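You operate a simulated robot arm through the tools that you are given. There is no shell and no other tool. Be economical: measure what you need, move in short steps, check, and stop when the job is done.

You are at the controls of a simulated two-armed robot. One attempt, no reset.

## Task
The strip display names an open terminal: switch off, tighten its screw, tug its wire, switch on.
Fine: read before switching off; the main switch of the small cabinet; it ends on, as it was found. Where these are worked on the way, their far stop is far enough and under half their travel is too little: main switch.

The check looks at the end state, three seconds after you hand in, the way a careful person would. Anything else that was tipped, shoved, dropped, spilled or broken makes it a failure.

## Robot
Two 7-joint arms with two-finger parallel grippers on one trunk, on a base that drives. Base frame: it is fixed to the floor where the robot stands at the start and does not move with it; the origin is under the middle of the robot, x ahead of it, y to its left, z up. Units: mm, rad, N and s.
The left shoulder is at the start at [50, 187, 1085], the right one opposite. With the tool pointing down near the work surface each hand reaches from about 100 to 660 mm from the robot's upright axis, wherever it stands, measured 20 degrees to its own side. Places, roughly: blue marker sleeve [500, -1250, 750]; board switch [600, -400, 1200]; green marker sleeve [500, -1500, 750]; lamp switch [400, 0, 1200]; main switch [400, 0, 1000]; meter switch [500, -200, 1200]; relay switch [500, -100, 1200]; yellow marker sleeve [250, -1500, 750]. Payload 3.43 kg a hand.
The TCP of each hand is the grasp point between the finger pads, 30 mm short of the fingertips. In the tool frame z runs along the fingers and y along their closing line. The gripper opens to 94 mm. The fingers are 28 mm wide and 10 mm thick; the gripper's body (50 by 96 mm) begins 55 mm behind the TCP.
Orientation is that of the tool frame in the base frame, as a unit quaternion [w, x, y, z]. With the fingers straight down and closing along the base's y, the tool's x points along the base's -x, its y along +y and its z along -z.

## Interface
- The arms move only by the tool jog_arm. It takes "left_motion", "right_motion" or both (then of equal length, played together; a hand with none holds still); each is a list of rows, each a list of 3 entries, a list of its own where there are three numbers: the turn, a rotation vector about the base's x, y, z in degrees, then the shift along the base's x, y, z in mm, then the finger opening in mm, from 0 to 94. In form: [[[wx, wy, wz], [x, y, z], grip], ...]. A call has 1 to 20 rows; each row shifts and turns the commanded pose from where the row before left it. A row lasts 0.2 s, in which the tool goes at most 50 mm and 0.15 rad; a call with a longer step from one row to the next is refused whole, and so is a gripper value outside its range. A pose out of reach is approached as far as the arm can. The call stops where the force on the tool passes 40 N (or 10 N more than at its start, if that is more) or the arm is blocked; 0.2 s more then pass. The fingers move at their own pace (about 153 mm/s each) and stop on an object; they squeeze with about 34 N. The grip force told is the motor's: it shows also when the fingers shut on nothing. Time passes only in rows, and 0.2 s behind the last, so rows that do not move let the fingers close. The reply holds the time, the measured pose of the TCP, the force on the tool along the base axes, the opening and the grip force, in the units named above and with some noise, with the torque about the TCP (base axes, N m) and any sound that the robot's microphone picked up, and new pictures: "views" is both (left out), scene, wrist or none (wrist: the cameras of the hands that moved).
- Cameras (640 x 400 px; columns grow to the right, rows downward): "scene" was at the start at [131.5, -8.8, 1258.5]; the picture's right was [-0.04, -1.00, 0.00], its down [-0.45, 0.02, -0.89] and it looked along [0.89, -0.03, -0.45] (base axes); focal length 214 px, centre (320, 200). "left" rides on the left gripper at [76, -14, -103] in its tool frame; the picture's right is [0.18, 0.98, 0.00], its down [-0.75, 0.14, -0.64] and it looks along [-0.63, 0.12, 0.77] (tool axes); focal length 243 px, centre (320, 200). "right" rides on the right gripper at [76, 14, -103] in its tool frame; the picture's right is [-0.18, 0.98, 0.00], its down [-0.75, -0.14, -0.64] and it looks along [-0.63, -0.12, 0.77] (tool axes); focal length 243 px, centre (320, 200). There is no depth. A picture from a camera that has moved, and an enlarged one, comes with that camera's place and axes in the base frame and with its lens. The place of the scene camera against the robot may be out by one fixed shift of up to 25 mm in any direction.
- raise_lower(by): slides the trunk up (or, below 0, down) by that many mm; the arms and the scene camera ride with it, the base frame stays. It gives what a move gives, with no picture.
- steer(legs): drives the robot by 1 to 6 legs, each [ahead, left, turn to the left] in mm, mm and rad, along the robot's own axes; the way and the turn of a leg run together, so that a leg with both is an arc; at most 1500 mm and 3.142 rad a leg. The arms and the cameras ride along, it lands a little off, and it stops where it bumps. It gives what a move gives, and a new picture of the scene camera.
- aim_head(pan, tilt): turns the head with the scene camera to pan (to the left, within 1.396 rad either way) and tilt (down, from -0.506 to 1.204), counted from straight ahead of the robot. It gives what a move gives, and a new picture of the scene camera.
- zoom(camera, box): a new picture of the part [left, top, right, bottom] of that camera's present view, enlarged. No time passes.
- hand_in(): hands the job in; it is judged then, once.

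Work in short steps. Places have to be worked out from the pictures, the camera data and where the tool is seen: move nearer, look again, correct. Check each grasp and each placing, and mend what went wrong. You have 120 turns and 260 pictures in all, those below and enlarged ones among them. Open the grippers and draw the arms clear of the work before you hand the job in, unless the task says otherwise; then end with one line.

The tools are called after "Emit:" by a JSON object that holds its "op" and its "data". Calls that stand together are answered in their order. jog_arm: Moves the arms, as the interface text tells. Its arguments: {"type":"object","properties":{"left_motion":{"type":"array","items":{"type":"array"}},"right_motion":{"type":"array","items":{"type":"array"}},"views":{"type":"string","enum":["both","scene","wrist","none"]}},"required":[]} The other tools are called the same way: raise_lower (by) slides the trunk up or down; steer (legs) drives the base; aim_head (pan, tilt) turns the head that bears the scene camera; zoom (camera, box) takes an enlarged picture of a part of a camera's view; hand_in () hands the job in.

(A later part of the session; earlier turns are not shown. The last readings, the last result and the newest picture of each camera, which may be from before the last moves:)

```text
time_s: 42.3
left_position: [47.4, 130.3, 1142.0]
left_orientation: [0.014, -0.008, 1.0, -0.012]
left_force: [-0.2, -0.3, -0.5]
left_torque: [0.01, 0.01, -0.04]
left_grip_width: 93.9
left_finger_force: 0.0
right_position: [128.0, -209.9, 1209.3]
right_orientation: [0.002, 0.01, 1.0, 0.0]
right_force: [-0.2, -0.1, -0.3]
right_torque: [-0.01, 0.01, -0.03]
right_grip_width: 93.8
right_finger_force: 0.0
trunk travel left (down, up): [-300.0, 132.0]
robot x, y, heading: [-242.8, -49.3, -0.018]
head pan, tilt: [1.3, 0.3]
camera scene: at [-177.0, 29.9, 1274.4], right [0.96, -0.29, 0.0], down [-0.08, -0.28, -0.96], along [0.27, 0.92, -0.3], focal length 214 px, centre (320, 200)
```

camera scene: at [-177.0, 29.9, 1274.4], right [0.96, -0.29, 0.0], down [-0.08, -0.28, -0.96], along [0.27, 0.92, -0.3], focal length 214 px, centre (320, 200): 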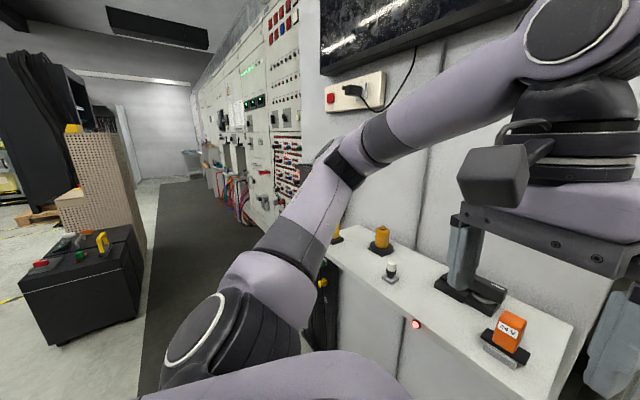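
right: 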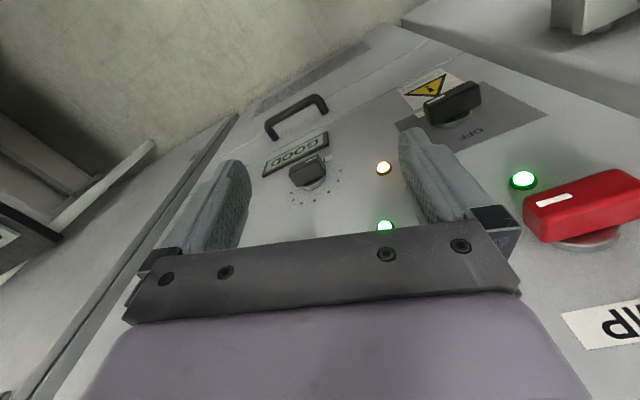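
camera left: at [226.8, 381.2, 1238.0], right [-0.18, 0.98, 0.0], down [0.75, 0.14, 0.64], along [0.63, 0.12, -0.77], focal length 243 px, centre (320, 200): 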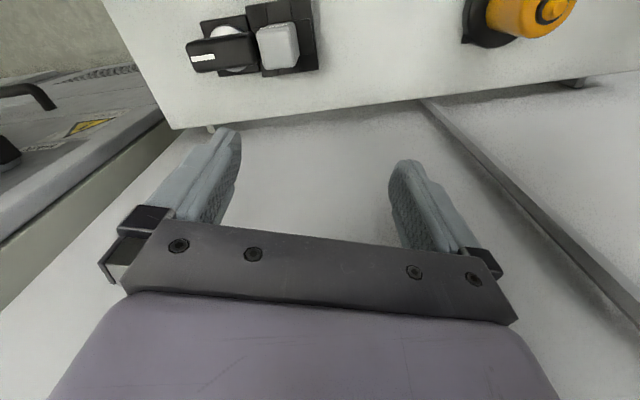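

I look closer at the low white cabinet and the dark frame with coloured connectors beside it.

Emit:
{"op": "aim_head", "data": {"pan": 0.8, "tilt": 0.6}}

Emit:
{"op": "zoom", "data": {"camera": "scene", "box": [160, 130, 320, 310]}}

Emit:
{"op": "zoom", "data": {"camera": "scene", "box": [300, 130, 480, 250]}}

```text
time_s: 43.2
left_position: [46.2, 129.3, 1143.0]
left_orientation: [0.014, -0.008, 1.0, -0.013]
left_force: [0.3, 0.9, 0.7]
left_torque: [-0.01, 0.02, 0.01]
left_grip_width: 93.9
left_finger_force: 0.0
right_position: [127.4, -207.8, 1209.2]
right_orientation: [0.001, 0.01, 1.0, 0.001]
right_force: [-0.2, -0.4, -0.2]
right_torque: [0.03, 0.02, -0.01]
right_grip_width: 94.0
right_finger_force: 0.1
trunk travel left (down, up): [-300.0, 132.0]
robot x, y, heading: [-245.0, -55.0, -0.019]
head pan, tilt: [0.799, 0.6]
camera scene: at [-141.0, 2.6, 1247.0], right [0.7, -0.71, 0.0], down [-0.4, -0.4, -0.83], along [0.59, 0.58, -0.56], focal length 214 px, centre (320, 200)
```

scene: 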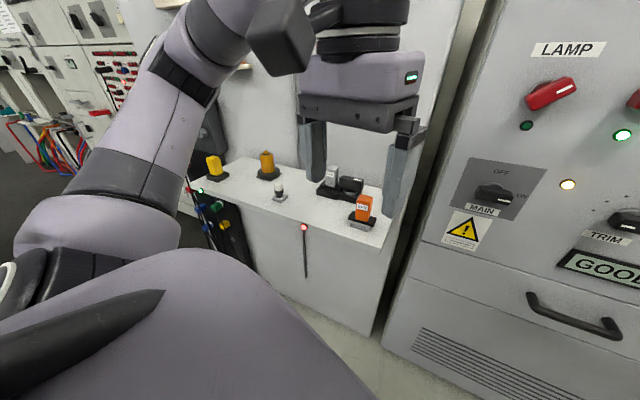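

```text
2.22 times, centred on (240, 220) of scene
camera zoom: at [-141.0, 2.6, 1247.0], right [0.7, -0.71, 0.0], down [-0.4, -0.4, -0.83], along [0.59, 0.58, -0.56], focal length 477 px, centre (498, 156)
```

zoom: 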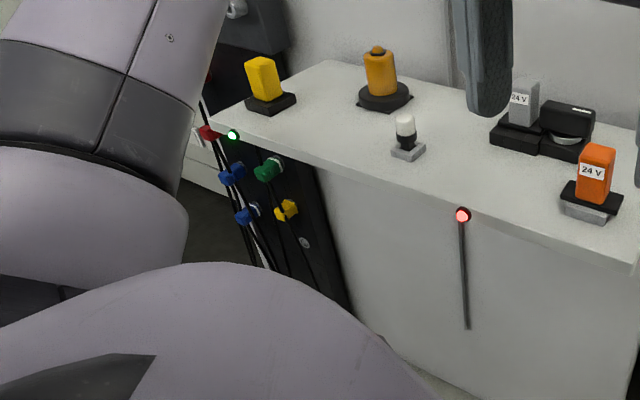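

```text
3.33 times, centred on (390, 190) of scene
camera zoom: at [-141.0, 2.6, 1247.0], right [0.7, -0.71, 0.0], down [-0.4, -0.4, -0.83], along [0.59, 0.58, -0.56], focal length 715 px, centre (87, 233)
```

zoom: 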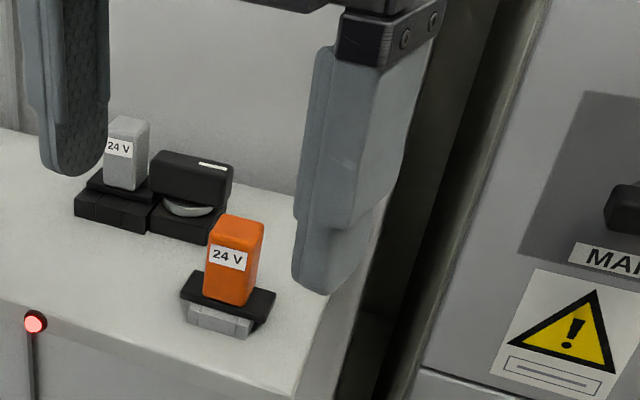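

No text display here. I turn left partway to survey the rest of the room.

Emit:
{"op": "steer", "data": {"legs": [[0, 0, 0.8]]}}

Emit:
{"op": "aim_head", "data": {"pan": 0.2, "tilt": 0.35}}

Emit:
{"op": "aim_head", "data": {"pan": 1.39, "tilt": 0.3}}

```text
time_s: 45.7
left_position: [-174.2, 283.6, 1143.4]
left_orientation: [0.017, -0.399, 0.917, -0.005]
left_force: [-0.1, 0.6, -0.1]
left_torque: [-0.02, 0.02, 0.03]
left_grip_width: 94.0
left_finger_force: 0.0
right_position: [126.6, 106.4, 1209.6]
right_orientation: [0.001, -0.384, 0.923, 0.002]
right_force: [-0.1, 0.4, 0.2]
right_torque: [-0.02, -0.02, -0.01]
right_grip_width: 93.7
right_finger_force: 0.1
trunk travel left (down, up): [-300.0, 132.0]
robot x, y, heading: [-245.1, -53.1, 0.792]
head pan, tilt: [0.799, 0.6]
camera scene: at [-222.4, 71.3, 1246.9], right [1.0, 0.02, 0.0], down [0.01, -0.56, -0.83], along [-0.01, 0.82, -0.56], focal length 214 px, centre (320, 200)
```

scene: 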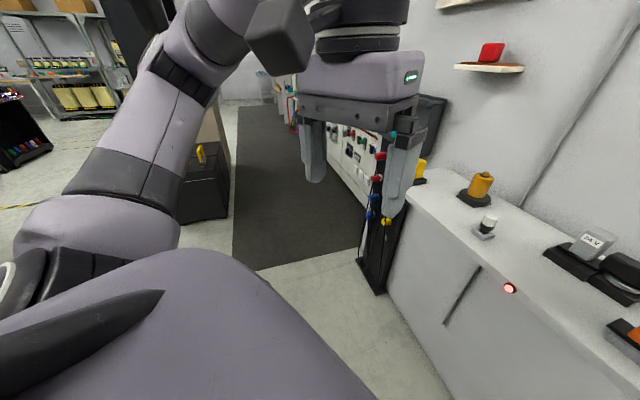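

```text
time_s: 46.7
left_position: [-174.7, 282.8, 1142.8]
left_orientation: [0.017, -0.399, 0.917, -0.006]
left_force: [-0.8, 0.2, 1.1]
left_torque: [0.0, 0.01, 0.01]
left_grip_width: 94.0
left_finger_force: 0.1
right_position: [125.5, 105.7, 1209.4]
right_orientation: [0.001, -0.383, 0.924, 0.002]
right_force: [0.0, 0.9, 0.1]
right_torque: [0.01, 0.01, 0.02]
right_grip_width: 93.9
right_finger_force: 0.1
trunk travel left (down, up): [-300.0, 132.0]
robot x, y, heading: [-243.4, -55.0, 0.789]
head pan, tilt: [0.201, 0.351]
camera scene: at [-169.7, 60.6, 1269.7], right [0.84, -0.55, 0.0], down [-0.19, -0.29, -0.94], along [0.52, 0.78, -0.34], focal length 214 px, centre (320, 200)
```

scene: 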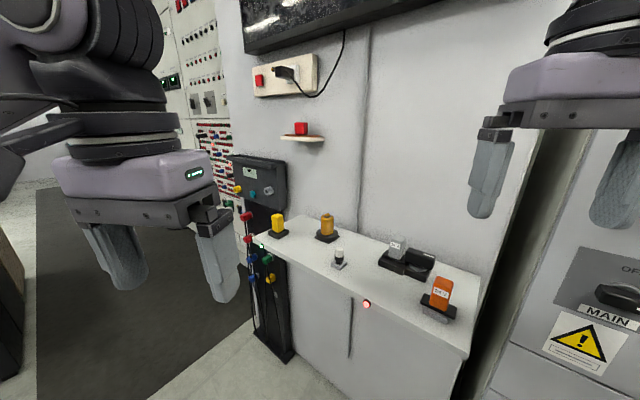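

```text
time_s: 48.1
left_position: [-174.5, 283.2, 1142.6]
left_orientation: [0.017, -0.398, 0.917, -0.005]
left_force: [0.0, -0.2, -0.2]
left_torque: [0.01, 0.0, -0.01]
left_grip_width: 94.0
left_finger_force: 0.0
right_position: [126.4, 106.7, 1209.7]
right_orientation: [0.001, -0.384, 0.923, 0.002]
right_force: [0.9, -0.1, 0.2]
right_torque: [0.03, 0.01, 0.03]
right_grip_width: 94.1
right_finger_force: 0.1
trunk travel left (down, up): [-300.0, 132.0]
robot x, y, heading: [-243.7, -49.5, 0.788]
head pan, tilt: [1.389, 0.3]
camera scene: at [-274.0, 59.7, 1274.4], right [0.82, 0.57, 0.0], down [0.17, -0.24, -0.96], along [-0.54, 0.79, -0.3], focal length 214 px, centre (320, 200)
```

scene: 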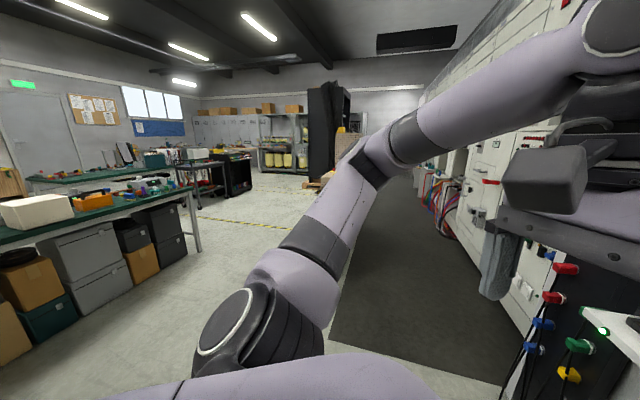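

Beside the white cabinet is a dark console with its own small display, knobs and coloured wired connectors. I zoom in on it.

Emit:
{"op": "aim_head", "data": {"pan": 0.2, "tilt": 0.35}}

Emit:
{"op": "zoom", "data": {"camera": "scene", "box": [200, 130, 360, 370]}}

Emit:
{"op": "zoom", "data": {"camera": "scene", "box": [225, 150, 305, 210]}}

```text
time_s: 49.5
left_position: [-174.3, 282.7, 1143.5]
left_orientation: [0.018, -0.398, 0.917, -0.006]
left_force: [0.7, 0.4, 0.3]
left_torque: [0.01, 0.0, -0.02]
left_grip_width: 94.3
left_finger_force: 0.1
right_position: [126.1, 106.9, 1210.2]
right_orientation: [0.001, -0.383, 0.924, 0.001]
right_force: [0.5, 0.5, -0.6]
right_torque: [0.0, -0.01, -0.03]
right_grip_width: 94.0
right_finger_force: 0.2
trunk travel left (down, up): [-300.0, 132.0]
robot x, y, heading: [-242.2, -55.0, 0.784]
head pan, tilt: [0.201, 0.351]
camera scene: at [-169.7, 60.6, 1269.7], right [0.84, -0.55, 0.0], down [-0.19, -0.29, -0.94], along [0.52, 0.78, -0.34], focal length 214 px, centre (320, 200)
```

scene: 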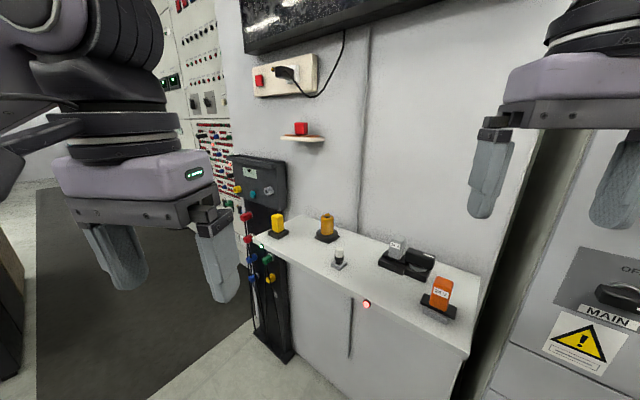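

```text
1.67 times, centred on (280, 250) of scene
camera zoom: at [-169.7, 60.6, 1269.7], right [0.84, -0.55, 0.0], down [-0.19, -0.29, -0.94], along [0.52, 0.78, -0.34], focal length 358 px, centre (387, 117)
```

zoom: 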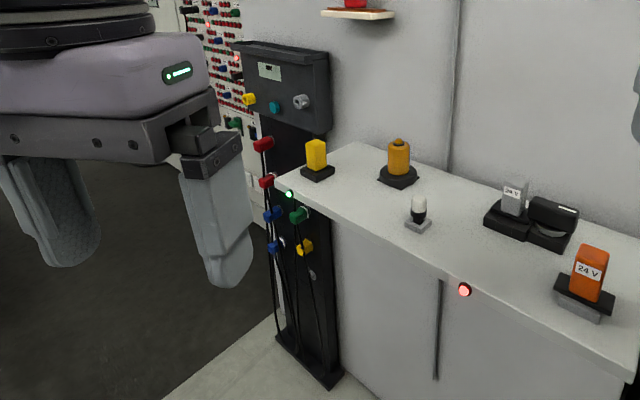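

```text
6.67 times, centred on (265, 180) of scene
camera zoom: at [-169.7, 60.6, 1269.7], right [0.84, -0.55, 0.0], down [-0.19, -0.29, -0.94], along [0.52, 0.78, -0.34], focal length 1430 px, centre (687, 333)
```

zoom: 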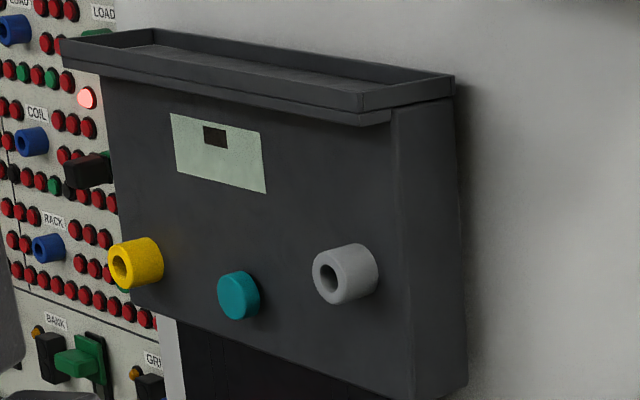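

The terminal strip must be the METER/RELAY/LAMP box on the bench (its sleeves are listed among the places). But first I put back the LAMP switch I disturbed: turn to face the cabinet squarely.

Emit:
{"op": "steer", "data": {"legs": [[0, 0, -0.405], [0, -110, 0]]}}

Emit:
{"op": "aim_head", "data": {"pan": 0, "tilt": 0.2}}

```text
time_s: 51.9
left_position: [-7.9, 127.4, 1142.9]
left_orientation: [0.016, -0.209, 0.978, -0.009]
left_force: [-0.2, 0.1, 0.3]
left_torque: [0.01, 0.0, 0.01]
left_grip_width: 94.0
left_finger_force: 0.1
right_position: [200.2, -152.3, 1208.8]
right_orientation: [0.002, -0.192, 0.981, 0.001]
right_force: [-1.5, -0.7, -0.2]
right_torque: [0.0, 0.02, 0.01]
right_grip_width: 93.8
right_finger_force: 0.1
trunk travel left (down, up): [-300.0, 132.0]
robot x, y, heading: [-203.1, -153.9, 0.384]
head pan, tilt: [0.201, 0.351]
camera scene: at [-89.2, -87.0, 1269.7], right [0.55, -0.83, 0.0], down [-0.29, -0.19, -0.94], along [0.78, 0.52, -0.34], focal length 214 px, centre (320, 200)
```

scene: 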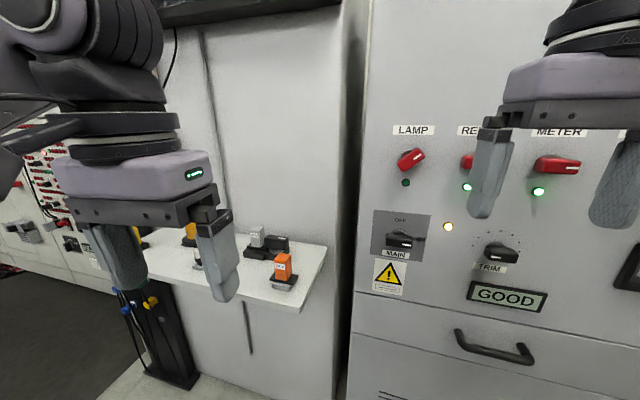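

```text
time_s: 52.6
left_position: [-6.9, 128.1, 1142.4]
left_orientation: [0.016, -0.209, 0.978, -0.009]
left_force: [0.4, 0.1, 0.1]
left_torque: [0.0, 0.02, -0.01]
left_grip_width: 94.0
left_finger_force: 0.0
right_position: [198.2, -150.8, 1208.6]
right_orientation: [0.001, -0.192, 0.981, 0.001]
right_force: [0.6, 0.3, 0.2]
right_torque: [0.02, -0.03, 0.02]
right_grip_width: 94.1
right_finger_force: 0.0
trunk travel left (down, up): [-300.0, 132.0]
robot x, y, heading: [-202.3, -153.4, 0.387]
head pan, tilt: [0.0, 0.201]
camera scene: at [-80.7, -102.7, 1283.7], right [0.38, -0.93, 0.0], down [-0.19, -0.08, -0.98], along [0.91, 0.37, -0.2], focal length 214 px, centre (320, 200)
```

scene: 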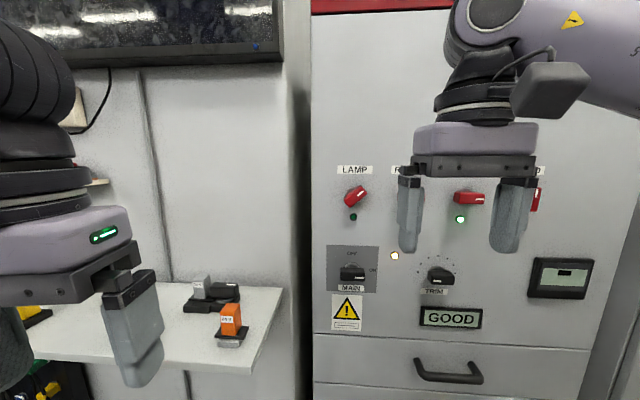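

The panel faces about heading 0.31, and I place MAIN at about (405, 9, 1005) and LAMP at about (408, 13, 1194). Zoom in on the LAMP switch angle.

Emit:
{"op": "zoom", "data": {"camera": "scene", "box": [310, 155, 430, 305]}}

```text
2.67 times, centred on (370, 230) of scene
camera zoom: at [-80.7, -102.7, 1283.7], right [0.38, -0.93, 0.0], down [-0.19, -0.08, -0.98], along [0.91, 0.37, -0.2], focal length 572 px, centre (187, 120)
```

zoom: 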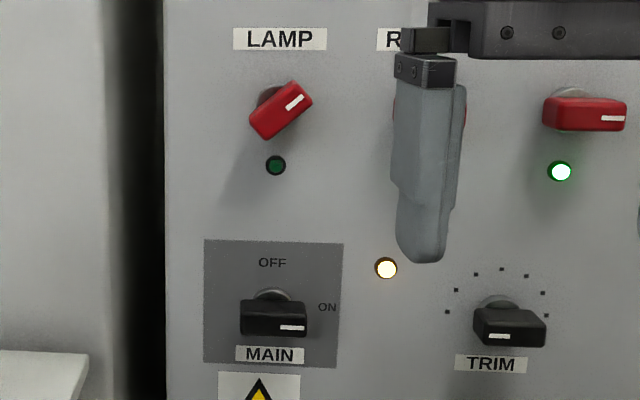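

LAMP stands about 42° above its ON position (horizontal). I turn the right tool to point at the panel in front of LAMP, fingers across the bar.

Emit:
{"op": "jog_arm", "data": {"right_motion": [[[0, 0, -4.4], [6, 10, -1], 94], [[2.5, -7.79, 0], [6, 10, -1], 94], [[2.5, -7.79, 0], [6, 10, -1], 94], [[2.5, -7.79, 0], [6, 10, -1], 94], [[2.5, -7.79, 0], [6, 10, -1], 94], [[2.5, -7.79, 0], [6, 10, -1], 94], [[2.5, -7.79, 0], [6, 10, -1], 94], [[2.5, -7.79, 0], [6, 10, -1], 94], [[2.5, -7.79, 0], [6, 10, -1], 94], [[2.5, -7.79, 0], [6, 10, -1], 94], [[2.5, -7.79, 0], [6, 10, -1], 94], [[2.5, -7.79, 0], [0, 8, -1], 94]], "views": "both"}}

```text
time_s: 55.2
left_position: [-8.1, 127.9, 1143.4]
left_orientation: [0.016, -0.209, 0.978, -0.009]
left_force: [-0.4, 0.1, 0.3]
left_torque: [0.0, -0.06, -0.01]
left_grip_width: 93.7
left_finger_force: 0.1
right_position: [265.2, -34.7, 1197.3]
right_orientation: [0.7, -0.109, 0.697, 0.11]
right_force: [-0.8, 0.3, 0.5]
right_torque: [0.01, 0.03, -0.03]
right_grip_width: 93.9
right_finger_force: 0.2
trunk travel left (down, up): [-300.0, 132.0]
robot x, y, heading: [-200.3, -151.6, 0.386]
head pan, tilt: [0.0, 0.201]
camera scene: at [-80.7, -102.5, 1283.7], right [0.38, -0.93, 0.0], down [-0.18, -0.08, -0.98], along [0.91, 0.37, -0.2], focal length 214 px, centre (320, 200)
camera right: at [164.9, -50.9, 1120.8], right [-0.3, 0.93, 0.18], down [-0.57, -0.33, 0.75], along [0.76, 0.12, 0.63], focal length 243 px, centre (320, 200)
```

scene: 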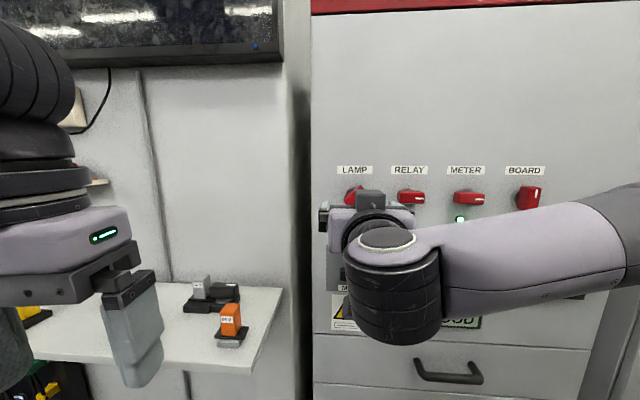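
right: 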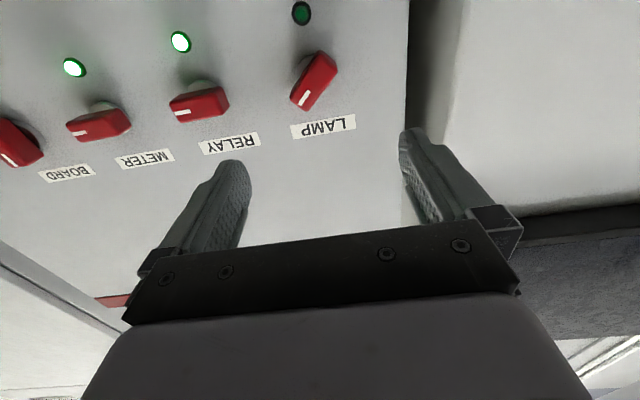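

The wrist view agrees: LAMP slightly lower (~1182) and 8 mm right of the tool axis. I roll 48° so the fingers straddle the bar and correct the alignment.

Emit:
{"op": "jog_arm", "data": {"right_motion": [[[7.6, 2.44, 0], [0.4, -1.3, -2], 94], [[7.6, 2.44, 0], [0.4, -1.3, -2], 94], [[7.6, 2.44, 0], [0.4, -1.3, -2], 94], [[7.6, 2.44, 0], [0.4, -1.3, -2], 94], [[7.6, 2.44, 0], [0.4, -1.3, -2], 94], [[7.6, 2.44, 0], [0.4, -1.3, -3], 94]], "views": "both"}}

```text
time_s: 56.6
left_position: [-7.4, 128.0, 1143.0]
left_orientation: [0.017, -0.209, 0.978, -0.01]
left_force: [-0.2, -0.3, -0.5]
left_torque: [0.02, -0.01, -0.02]
left_grip_width: 93.8
left_finger_force: 0.0
right_position: [268.4, -42.0, 1184.8]
right_orientation: [0.595, 0.184, 0.681, 0.385]
right_force: [-0.1, 0.3, -0.6]
right_torque: [0.0, 0.01, -0.02]
right_grip_width: 94.0
right_finger_force: 0.0
trunk travel left (down, up): [-300.0, 132.0]
robot x, y, heading: [-204.7, -158.3, 0.384]
head pan, tilt: [0.0, 0.201]
camera scene: at [-80.6, -102.7, 1283.7], right [0.38, -0.93, 0.0], down [-0.18, -0.07, -0.98], along [0.91, 0.37, -0.2], focal length 214 px, centre (320, 200)
camera right: at [151.0, -9.1, 1143.8], right [-0.16, 0.49, 0.85], down [-0.41, -0.82, 0.4], along [0.9, -0.29, 0.34], focal length 243 px, centre (320, 200)
```

scene: 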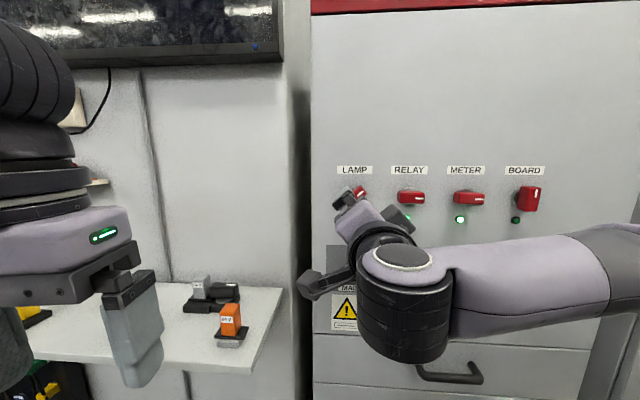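
right: 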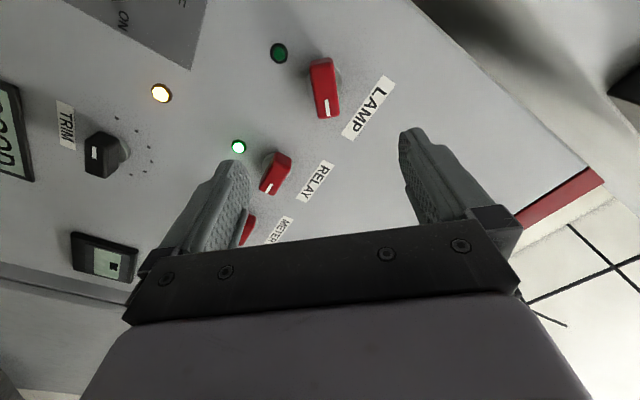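

Triangulating the two wrist views puts the LAMP bar at about (450, 17, 1192), on the axis. I advance 90 mm and look again.

Emit:
{"op": "jog_arm", "data": {"right_motion": [[[0, 0, 0], [28, 9, 2], 94], [[0, 0, 0], [28, 9, 2], 94], [[0, 0, 0], [28, 9, 1], 94]], "views": "both"}}

```text
time_s: 57.4
left_position: [-7.3, 128.4, 1143.6]
left_orientation: [0.017, -0.209, 0.978, -0.009]
left_force: [-0.2, 0.1, 0.1]
left_torque: [0.01, 0.01, 0.0]
left_grip_width: 94.2
left_finger_force: 0.0
right_position: [352.1, -13.0, 1190.1]
right_orientation: [0.595, 0.183, 0.682, 0.384]
right_force: [0.3, -0.4, 0.0]
right_torque: [-0.02, -0.02, 0.02]
right_grip_width: 93.9
right_finger_force: 0.0
trunk travel left (down, up): [-300.0, 132.0]
robot x, y, heading: [-202.2, -153.9, 0.391]
head pan, tilt: [0.0, 0.201]
camera scene: at [-80.5, -102.6, 1283.7], right [0.38, -0.93, 0.0], down [-0.18, -0.08, -0.98], along [0.91, 0.37, -0.2], focal length 214 px, centre (320, 200)
camera right: at [233.5, 19.0, 1148.7], right [-0.16, 0.5, 0.85], down [-0.41, -0.82, 0.4], along [0.9, -0.29, 0.34], focal length 243 px, centre (320, 200)
```

scene: 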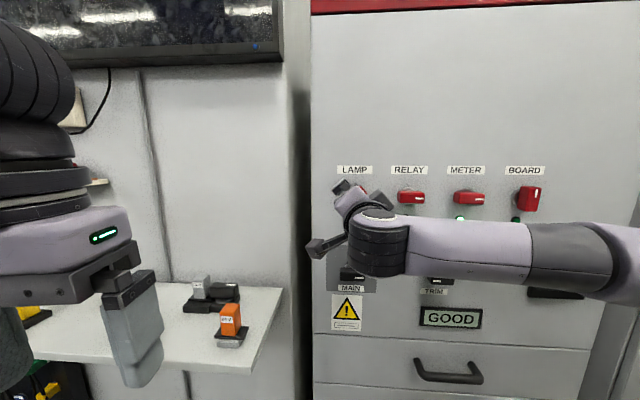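
right: 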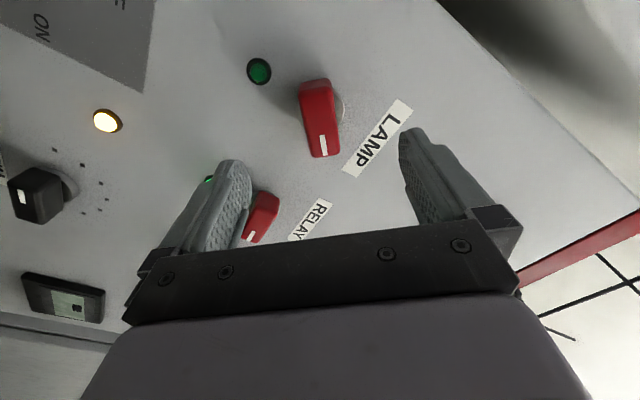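

The bar's front is about 92 mm ahead of the TCP and on axis. I advance 85 mm slowly with the fingers at 70 mm.

Emit:
{"op": "jog_arm", "data": {"right_motion": [[[0, 0, 0], [24, 7.7, 0], 70], [[0, 0, 0], [24, 7.7, 0], 70], [[0, 0, 0], [19, 6.1, 0], 70], [[0, 0, 0], [14, 4.5, 0], 70]], "views": "wrist"}}

```text
time_s: 58.4
left_position: [-8.9, 128.1, 1143.2]
left_orientation: [0.017, -0.209, 0.978, -0.009]
left_force: [-0.3, -0.3, 0.2]
left_torque: [-0.02, 0.0, 0.0]
left_grip_width: 93.9
left_finger_force: 0.0
right_position: [434.0, 11.4, 1190.3]
right_orientation: [0.595, 0.183, 0.682, 0.384]
right_force: [-3.2, -2.2, -0.4]
right_torque: [-0.05, 0.16, -0.08]
right_grip_width: 70.4
right_finger_force: 0.1
trunk travel left (down, up): [-300.0, 132.0]
robot x, y, heading: [-200.7, -156.4, 0.386]
head pan, tilt: [0.0, 0.201]
camera right: at [315.1, 44.1, 1149.5], right [-0.16, 0.5, 0.85], down [-0.41, -0.82, 0.4], along [0.9, -0.29, 0.34], focal length 243 px, centre (320, 200)
```

right: 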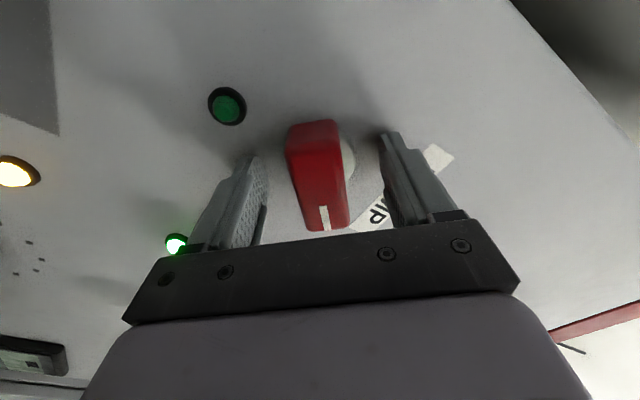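

The fingers straddle the bar with tips just at the panel. I back off 3 mm, close, and turn it +40° toward ON.

Emit:
{"op": "jog_arm", "data": {"right_motion": [[[0, 0, 0], [-3, -1, 0], 60], [[0, 0, 0], [0, 0, 0], 0], [[0, 0, 0], [0, 0, 0], 0], [[0, 0, 0], [0, 0, 0], 0]], "views": "wrist"}}

Emit:
{"op": "jog_arm", "data": {"right_motion": [[[7.6, 2.44, 0], [0, 0, 0], 0], [[7.6, 2.44, 0], [0, 0, 0], 0], [[7.6, 2.44, 0], [0, 0, 0], 0], [[7.6, 2.44, 0], [0, 0, 0], 0], [[7.6, 2.44, 0], [0, 0, 0], 0]], "views": "wrist"}}

```text
time_s: 59.4
left_position: [-7.1, 128.6, 1142.6]
left_orientation: [0.016, -0.209, 0.978, -0.01]
left_force: [0.4, 0.0, 0.0]
left_torque: [0.02, -0.02, 0.02]
left_grip_width: 93.9
left_finger_force: 0.1
right_position: [429.2, 11.6, 1190.8]
right_orientation: [0.595, 0.183, 0.682, 0.384]
right_force: [7.6, 6.2, 7.4]
right_torque: [-0.09, 0.47, 0.52]
right_grip_width: 41.5
right_finger_force: 44.4
trunk travel left (down, up): [-300.0, 132.0]
robot x, y, heading: [-199.0, -156.1, 0.387]
head pan, tilt: [0.0, 0.201]
camera right: at [312.8, 44.1, 1149.6], right [-0.16, 0.5, 0.85], down [-0.41, -0.82, 0.4], along [0.9, -0.29, 0.34], focal length 243 px, centre (320, 200)
```

right: 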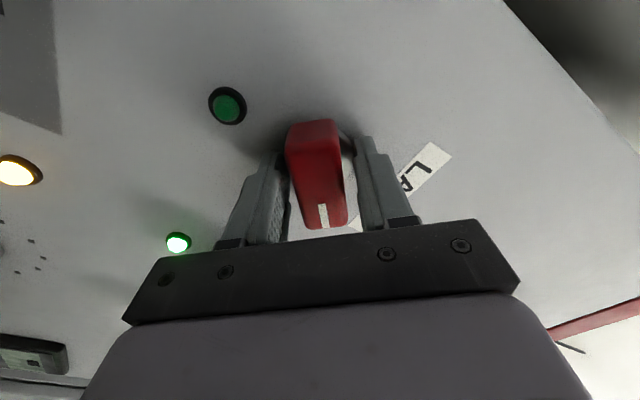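

```text
time_s: 60.6
left_position: [-7.2, 129.5, 1141.2]
left_orientation: [0.016, -0.209, 0.978, -0.01]
left_force: [0.0, 0.6, 0.3]
left_torque: [-0.02, -0.03, 0.0]
left_grip_width: 93.8
left_finger_force: 0.0
right_position: [430.6, 11.6, 1189.9]
right_orientation: [0.427, 0.407, 0.578, 0.564]
right_force: [13.3, 12.5, 14.3]
right_torque: [0.12, -0.32, 0.04]
right_grip_width: 41.7
right_finger_force: 45.0
trunk travel left (down, up): [-300.0, 132.0]
robot x, y, heading: [-203.5, -151.7, 0.381]
head pan, tilt: [0.0, 0.201]
camera right: at [309.5, 54.0, 1200.8], right [0.04, -0.14, 0.99], down [-0.38, -0.92, -0.12], along [0.92, -0.37, -0.09], focal length 243 px, centre (320, 200)
```

right: 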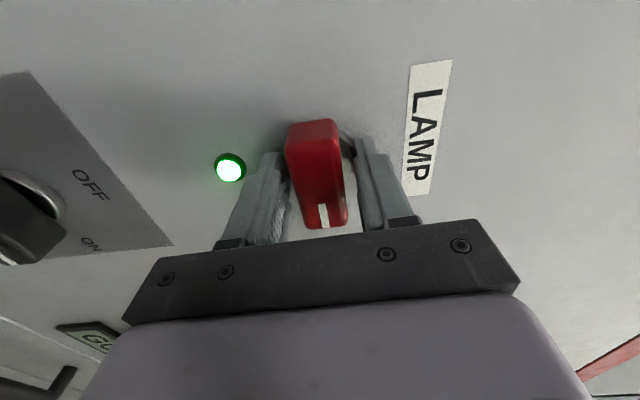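

The LAMP light is green again. I nudge 3° more toward the stop, open and draw back.

Emit:
{"op": "jog_arm", "data": {"right_motion": [[[2.85, 0.9, 0], [0, 0, 0], 0], [[0, 0, 0], [0, 0, 0], 70], [[0, 0, 0], [0, 0, 0], 70], [[0, 0, 0], [-30, -9.6, 0], 70], [[0, 0, 0], [-40, -12.8, 0], 70], [[0, 0, 0], [-40, -12.8, 0], 90]], "views": "both"}}

```text
time_s: 62.0
left_position: [-7.5, 129.2, 1142.4]
left_orientation: [0.017, -0.209, 0.978, -0.009]
left_force: [-0.9, 0.1, 0.3]
left_torque: [-0.01, 0.0, 0.0]
left_grip_width: 93.8
left_finger_force: 0.1
right_position: [319.1, -23.5, 1190.8]
right_orientation: [0.414, 0.421, 0.567, 0.574]
right_force: [0.3, -0.1, 0.2]
right_torque: [-0.05, 0.02, -0.01]
right_grip_width: 89.9
right_finger_force: 0.1
trunk travel left (down, up): [-300.0, 132.0]
robot x, y, heading: [-203.4, -154.9, 0.387]
head pan, tilt: [0.0, 0.201]
camera scene: at [-80.9, -102.8, 1283.8], right [0.38, -0.93, 0.0], down [-0.18, -0.07, -0.98], along [0.91, 0.37, -0.2], focal length 214 px, centre (320, 200)
camera right: at [197.8, 17.2, 1204.9], right [0.06, -0.19, 0.98], down [-0.38, -0.91, -0.15], along [0.92, -0.37, -0.13], focal length 243 px, centre (320, 200)
```

scene: 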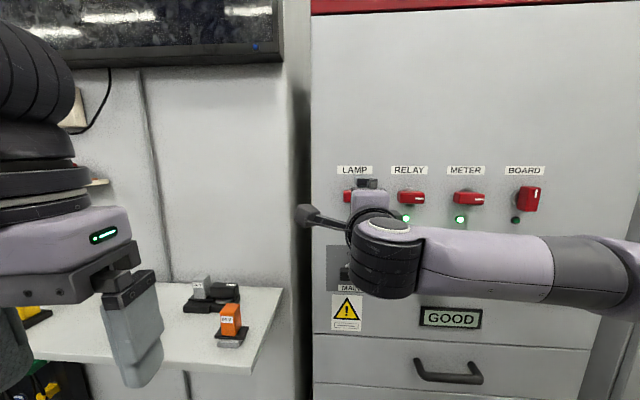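
right: 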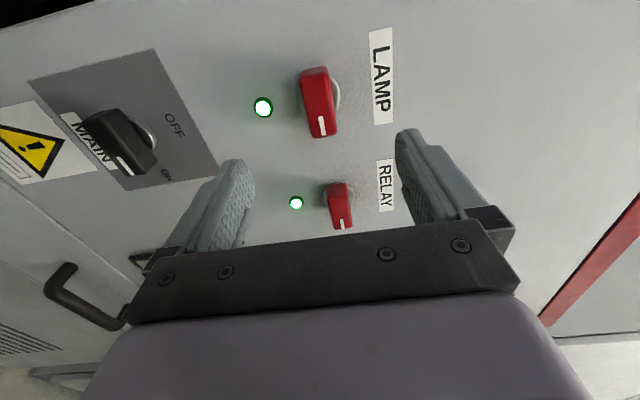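

LAMP is restored (matches RELAY). I tuck the right hand back, then back away and go to the bench to read the strip.

Emit:
{"op": "jog_arm", "data": {"right_motion": [[[0, 0, 0], [-20, -35, 0], 60], [[0, 0, 0], [-20, -35, 0], 60], [[0, 0, 0], [-30, -35, 0], 60], [[0, 0, 0], [-30, -35, 0], 60]], "views": "none"}}

Emit:
{"op": "steer", "data": {"legs": [[-140, 0, 0], [0, 0, -1.5], [0, 0, -0.09]]}}

```text
time_s: 63.0
left_position: [-9.2, 128.8, 1142.8]
left_orientation: [0.017, -0.208, 0.978, -0.009]
left_force: [0.6, 0.1, -0.3]
left_torque: [0.0, 0.02, -0.01]
left_grip_width: 93.9
left_finger_force: 0.1
right_position: [228.2, -156.6, 1196.8]
right_orientation: [0.414, 0.421, 0.567, 0.574]
right_force: [0.4, 0.6, 0.0]
right_torque: [0.04, -0.02, -0.05]
right_grip_width: 60.0
right_finger_force: 0.0
right hand out of reach, approached as far as the arm can: row 4
trunk travel left (down, up): [-300.0, 132.0]
robot x, y, heading: [-204.5, -151.8, 0.381]
head pan, tilt: [0.0, 0.201]
```

```text
time_s: 67.7
left_position: [-17.6, -352.8, 1143.3]
left_orientation: [0.005, 0.474, 0.881, -0.018]
left_force: [-0.6, 0.1, -0.6]
left_torque: [0.0, -0.02, -0.01]
left_grip_width: 94.0
left_finger_force: 0.1
right_position: [-253.2, -629.0, 1194.8]
right_orientation: [0.684, 0.688, 0.17, 0.173]
right_force: [0.5, -0.3, -0.8]
right_torque: [0.01, 0.01, 0.01]
right_grip_width: 60.1
right_finger_force: 0.1
trunk travel left (down, up): [-300.0, 132.0]
robot x, y, heading: [-328.6, -206.8, -1.02]
head pan, tilt: [0.0, 0.201]
stopped in leg 2: the robot was blocked; the commanded pose is now the measured one
camera scene: at [-266.9, -341.5, 1283.6], right [-0.85, -0.52, 0.0], down [-0.11, 0.17, -0.98], along [0.51, -0.83, -0.2], focal length 214 px, centre (320, 200)
```

scene: 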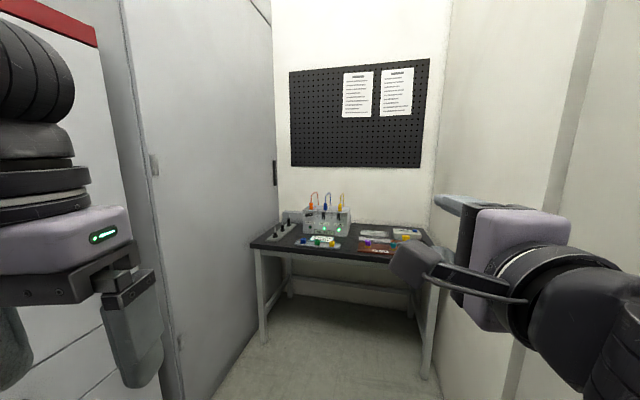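

This time the right arm met the plain wall. I slide left 110, finish the turn, and drive along to the bench.

Emit:
{"op": "steer", "data": {"legs": [[0, 100, 0], [0, 0, -0.18], [350, 0, 0], [250, 110, 0]]}}

Emit:
{"op": "aim_head", "data": {"pan": 0.1, "tilt": 0.55}}

Emit:
{"op": "zoom", "data": {"camera": "scene", "box": [230, 120, 390, 240]}}

```text
time_s: 73.0
left_position: [358.7, -867.8, 1143.6]
left_orientation: [0.006, 0.548, 0.836, -0.018]
left_force: [-0.2, 0.2, 0.0]
left_torque: [0.03, 0.02, 0.03]
left_grip_width: 93.9
left_finger_force: 0.0
right_position: [77.1, -1098.2, 1194.1]
right_orientation: [0.697, 0.7, 0.108, 0.113]
right_force: [0.4, 0.7, -0.4]
right_torque: [-0.02, 0.0, -0.05]
right_grip_width: 59.8
right_finger_force: 0.0
trunk travel left (down, up): [-300.0, 132.0]
robot x, y, heading: [78.8, -670.6, -1.191]
head pan, tilt: [0.0, 0.201]
camera scene: at [114.9, -816.9, 1283.6], right [-0.93, -0.37, 0.0], down [-0.07, 0.19, -0.98], along [0.36, -0.91, -0.2], focal length 214 px, centre (320, 200)
```

scene: 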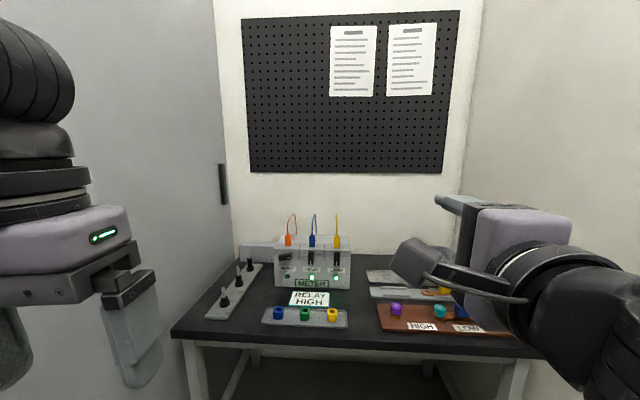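

```text
time_s: 73.8
left_position: [358.0, -868.0, 1143.3]
left_orientation: [0.005, 0.548, 0.836, -0.018]
left_force: [0.3, -0.3, -0.1]
left_torque: [0.01, 0.0, 0.0]
left_grip_width: 93.9
left_finger_force: 0.0
right_position: [76.6, -1098.0, 1194.4]
right_orientation: [0.697, 0.7, 0.108, 0.113]
right_force: [-0.1, 0.6, -0.3]
right_torque: [0.01, 0.0, -0.01]
right_grip_width: 60.1
right_finger_force: 0.1
trunk travel left (down, up): [-300.0, 132.0]
robot x, y, heading: [77.9, -671.2, -1.19]
head pan, tilt: [0.099, 0.55]
camera scene: at [121.5, -809.8, 1251.5], right [-0.89, -0.46, 0.0], down [-0.24, 0.46, -0.85], along [0.39, -0.76, -0.52], focal length 214 px, centre (320, 200)
```

scene: 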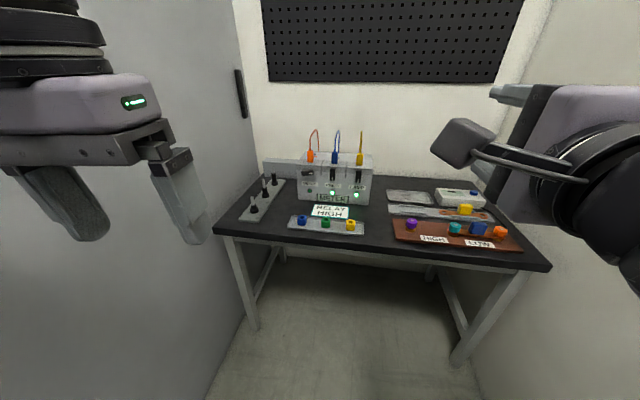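

```text
3.33 times, centred on (310, 180) of scene
camera zoom: at [121.5, -809.8, 1251.5], right [-0.89, -0.46, 0.0], down [-0.24, 0.46, -0.85], along [0.39, -0.76, -0.52], focal length 715 px, centre (353, 267)
```

zoom: 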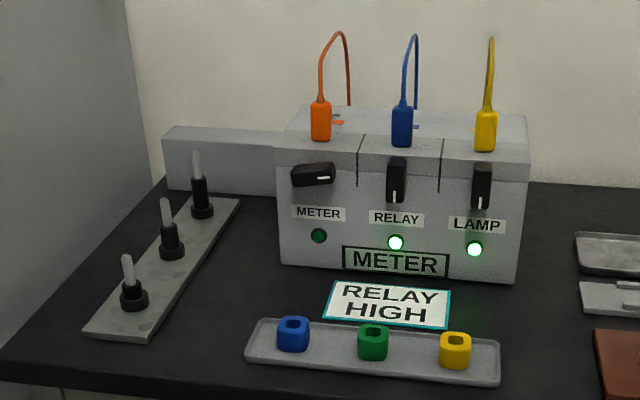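

The strip display now reads METER: that terminal is open (its knob is horizontal, the others vertical). Now back to the cabinet to switch MAIN off.

Emit:
{"op": "steer", "data": {"legs": [[-670, -60, 0], [0, 0, 1.5]]}}

Emit:
{"op": "aim_head", "data": {"pan": 0, "tilt": 0.3}}

```text
time_s: 81.2
left_position: [-23.4, 212.1, 1144.0]
left_orientation: [0.016, -0.183, 0.983, -0.009]
left_force: [0.0, 0.9, -0.6]
left_torque: [-0.01, -0.02, -0.04]
left_grip_width: 94.1
left_finger_force: 0.1
right_position: [196.0, -80.2, 1194.5]
right_orientation: [0.425, 0.431, 0.561, 0.564]
right_force: [0.2, -0.2, 0.4]
right_torque: [0.0, 0.02, 0.03]
right_grip_width: 60.2
right_finger_force: 0.2
trunk travel left (down, up): [-300.0, 132.0]
robot x, y, heading: [-229.5, -61.6, 0.331]
head pan, tilt: [0.099, 0.55]
camera scene: at [-113.6, -9.6, 1251.5], right [0.42, -0.91, 0.0], down [-0.47, -0.22, -0.85], along [0.77, 0.36, -0.52], focal length 214 px, centre (320, 200)
```

scene: 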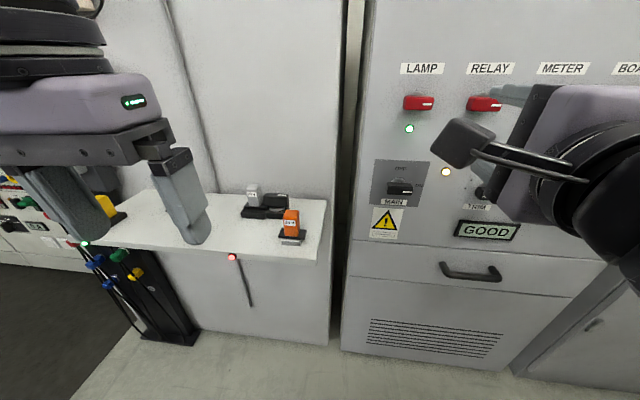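

```text
time_s: 82.0
left_position: [-22.7, 210.4, 1143.4]
left_orientation: [0.017, -0.181, 0.983, -0.009]
left_force: [-0.2, 0.2, -0.5]
left_torque: [0.01, 0.0, 0.02]
left_grip_width: 94.0
left_finger_force: 0.0
right_position: [195.8, -80.7, 1195.0]
right_orientation: [0.425, 0.431, 0.562, 0.563]
right_force: [0.3, 0.1, 1.4]
right_torque: [0.02, -0.01, 0.02]
right_grip_width: 60.1
right_finger_force: 0.0
trunk travel left (down, up): [-300.0, 132.0]
robot x, y, heading: [-232.1, -59.1, 0.339]
head pan, tilt: [0.0, 0.3]
camera scene: at [-106.9, -16.7, 1274.4], right [0.33, -0.94, 0.0], down [-0.28, -0.1, -0.96], along [0.9, 0.31, -0.3], focal length 214 px, centre (320, 200)
```

scene: 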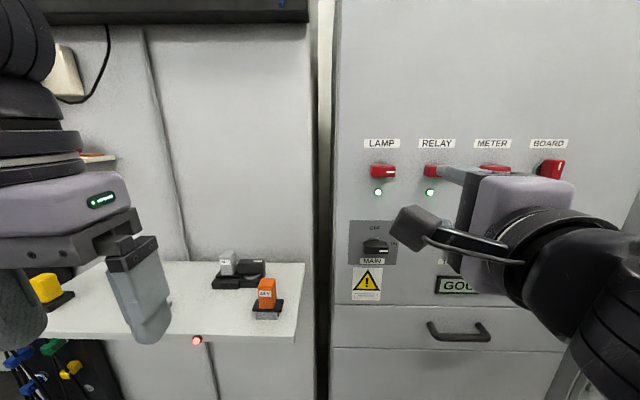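

I move the right hand in front of MAIN (about (440, 14, 985)), staying 150 mm off, and correct its yaw by 2°.

Emit:
{"op": "jog_arm", "data": {"right_motion": [[[0, 0, 2.1], [17, 8, -35], 90], [[0, 0, 0], [17, 8, -35], 90], [[0, 0, 0], [17, 8, -35], 90], [[0, 0, 0], [17, 8, -35], 90], [[0, 0, 0], [17, 8, -35], 90], [[0, 0, 0], [16, 9, -35], 90]], "views": "both"}}

```text
time_s: 83.4
left_position: [-22.9, 210.9, 1141.9]
left_orientation: [0.016, -0.183, 0.983, -0.01]
left_force: [0.5, 0.2, 0.6]
left_torque: [0.02, -0.02, -0.02]
left_grip_width: 94.0
left_finger_force: 0.0
right_position: [287.8, -13.5, 994.8]
right_orientation: [0.415, 0.422, 0.569, 0.571]
right_force: [0.5, 0.1, -0.4]
right_torque: [0.03, 0.0, 0.0]
right_grip_width: 90.2
right_finger_force: 0.0
right hand out of reach, approached as far as the arm can: row 1, 5, 6
trunk travel left (down, up): [-300.0, 132.0]
robot x, y, heading: [-232.4, -61.8, 0.338]
head pan, tilt: [0.0, 0.3]
camera scene: at [-106.8, -16.4, 1274.4], right [0.33, -0.94, 0.0], down [-0.28, -0.1, -0.96], along [0.9, 0.31, -0.3], focal length 214 px, centre (320, 200)
camera right: at [167.2, 29.2, 1010.3], right [0.06, -0.18, 0.98], down [-0.39, -0.91, -0.14], along [0.92, -0.37, -0.13], focal length 243 px, centre (320, 200)
```

scene: 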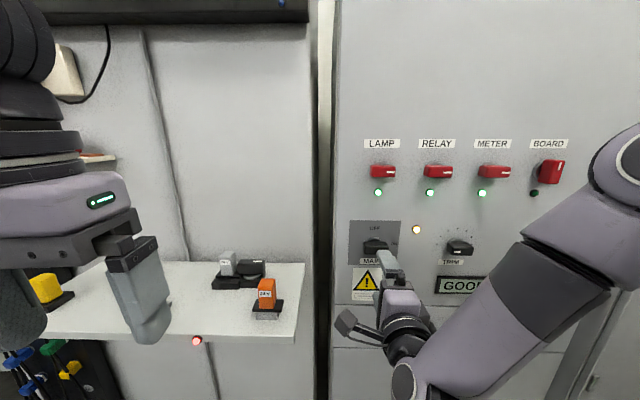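
right: 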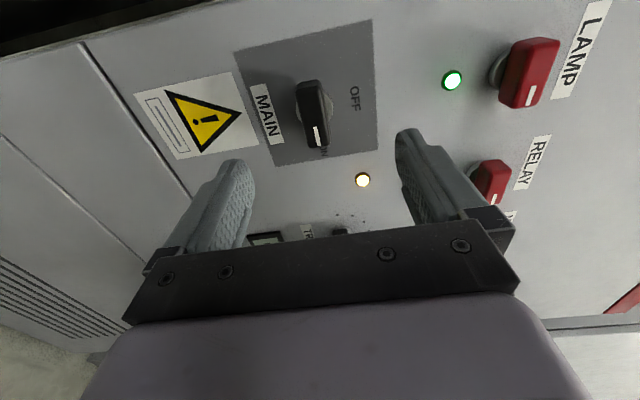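

MAIN appears about 10 mm right of and 6 mm below the tool axis. I advance 60 mm with that correction and look again.

Emit:
{"op": "jog_arm", "data": {"right_motion": [[[0, 0, 0], [31, 5, -3], 80], [[0, 0, 0], [30, 4, -3], 80]], "views": "wrist"}}

```text
time_s: 84.0
left_position: [-23.3, 209.2, 1142.8]
left_orientation: [0.016, -0.182, 0.983, -0.009]
left_force: [-0.5, 1.1, 0.0]
left_torque: [0.02, 0.01, -0.01]
left_grip_width: 93.9
left_finger_force: 0.1
right_position: [335.5, 13.9, 1001.5]
right_orientation: [0.415, 0.424, 0.569, 0.57]
right_force: [-0.1, 0.0, -0.8]
right_torque: [0.01, 0.03, -0.03]
right_grip_width: 80.0
right_finger_force: 0.0
right hand out of reach, approached as far as the arm can: row 1, 2
trunk travel left (down, up): [-300.0, 132.0]
robot x, y, heading: [-231.9, -60.1, 0.336]
head pan, tilt: [0.0, 0.3]
camera right: at [215.7, 57.1, 1016.3], right [0.06, -0.18, 0.98], down [-0.39, -0.91, -0.14], along [0.92, -0.38, -0.13], focal length 243 px, centre (320, 200)
```

right: 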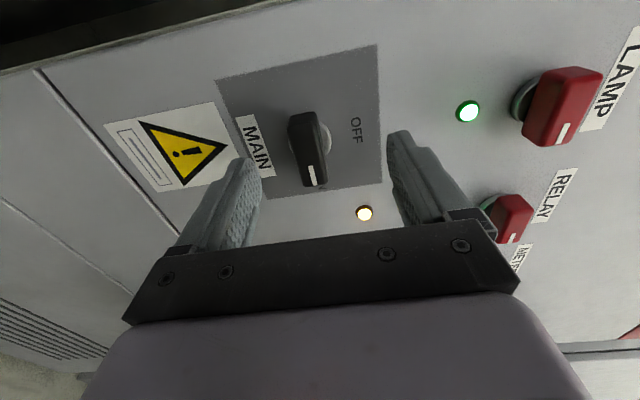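

The arm is at a limit at this height. I retreat, raise the hand to the height that worked for LAMP, and lower the trunk by 195 instead.

Emit:
{"op": "jog_arm", "data": {"right_motion": [[[0, 0, 0], [-35, -20, 5], 80], [[0, 0, 0], [-30, -20, 30], 80], [[0, 0, 0], [0, 0, 35], 80], [[0, 0, 0], [0, 0, 35], 80], [[0, 0, 0], [0, 0, 35], 80], [[0, 0, 0], [0, 0, 35], 80]], "views": "none"}}

Emit:
{"op": "raise_lower", "data": {"by": -195}}

Emit:
{"op": "jog_arm", "data": {"right_motion": [[[0, 0, 0], [0, 0, 0], 80]], "views": "both"}}

```text
time_s: 85.4
left_position: [-22.5, 209.8, 1142.2]
left_orientation: [0.016, -0.183, 0.983, -0.01]
left_force: [0.2, 0.1, -0.2]
left_torque: [-0.01, 0.01, 0.01]
left_grip_width: 94.1
left_finger_force: 0.1
right_position: [272.5, -24.4, 1177.1]
right_orientation: [0.414, 0.421, 0.569, 0.571]
right_force: [0.4, -0.5, -0.3]
right_torque: [0.03, 0.02, -0.02]
right_grip_width: 80.2
right_finger_force: 0.1
trunk travel left (down, up): [-300.0, 132.0]
robot x, y, heading: [-231.3, -63.3, 0.339]
head pan, tilt: [0.0, 0.3]
```

```text
time_s: 87.5
left_position: [-23.0, 209.5, 947.4]
left_orientation: [0.015, -0.182, 0.983, -0.009]
left_force: [0.3, -0.7, 0.0]
left_torque: [0.0, -0.01, 0.02]
left_grip_width: 94.0
left_finger_force: 0.1
right_position: [273.1, -24.2, 980.8]
right_orientation: [0.415, 0.422, 0.569, 0.572]
right_force: [0.6, 0.6, 0.2]
right_torque: [-0.01, 0.0, 0.01]
right_grip_width: 79.7
right_finger_force: 0.0
trunk travel left (down, up): [-105.0, 327.0]
robot x, y, heading: [-229.0, -62.6, 0.335]
head pan, tilt: [0.0, 0.3]
```

```text
time_s: 88.0
left_position: [-23.2, 210.7, 947.3]
left_orientation: [0.016, -0.182, 0.983, -0.009]
left_force: [0.1, 0.3, 0.1]
left_torque: [0.01, -0.01, 0.02]
left_grip_width: 93.8
left_finger_force: 0.1
right_position: [272.1, -25.7, 981.6]
right_orientation: [0.415, 0.422, 0.569, 0.571]
right_force: [0.2, -0.9, 0.2]
right_torque: [0.0, 0.0, 0.0]
right_grip_width: 80.0
right_finger_force: 0.1
trunk travel left (down, up): [-105.0, 327.0]
robot x, y, heading: [-232.0, -55.6, 0.337]
head pan, tilt: [0.0, 0.3]
camera scene: at [-106.9, -16.7, 1079.4], right [0.33, -0.94, 0.0], down [-0.28, -0.1, -0.96], along [0.9, 0.31, -0.3], focal length 214 px, centre (320, 200)
camera right: at [152.1, 17.1, 996.3], right [0.06, -0.18, 0.98], down [-0.39, -0.91, -0.15], along [0.92, -0.37, -0.13], focal length 243 px, centre (320, 200)
```

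scene: 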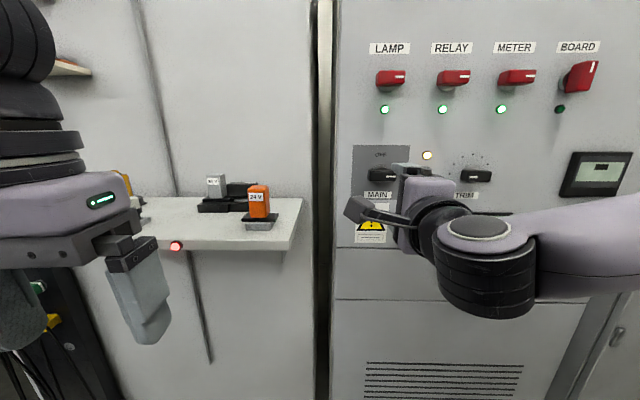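
right: 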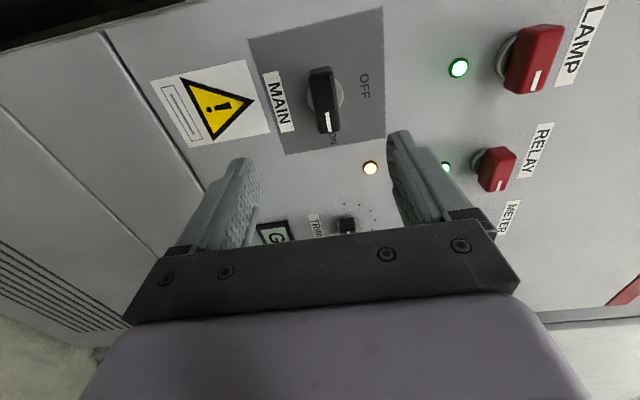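

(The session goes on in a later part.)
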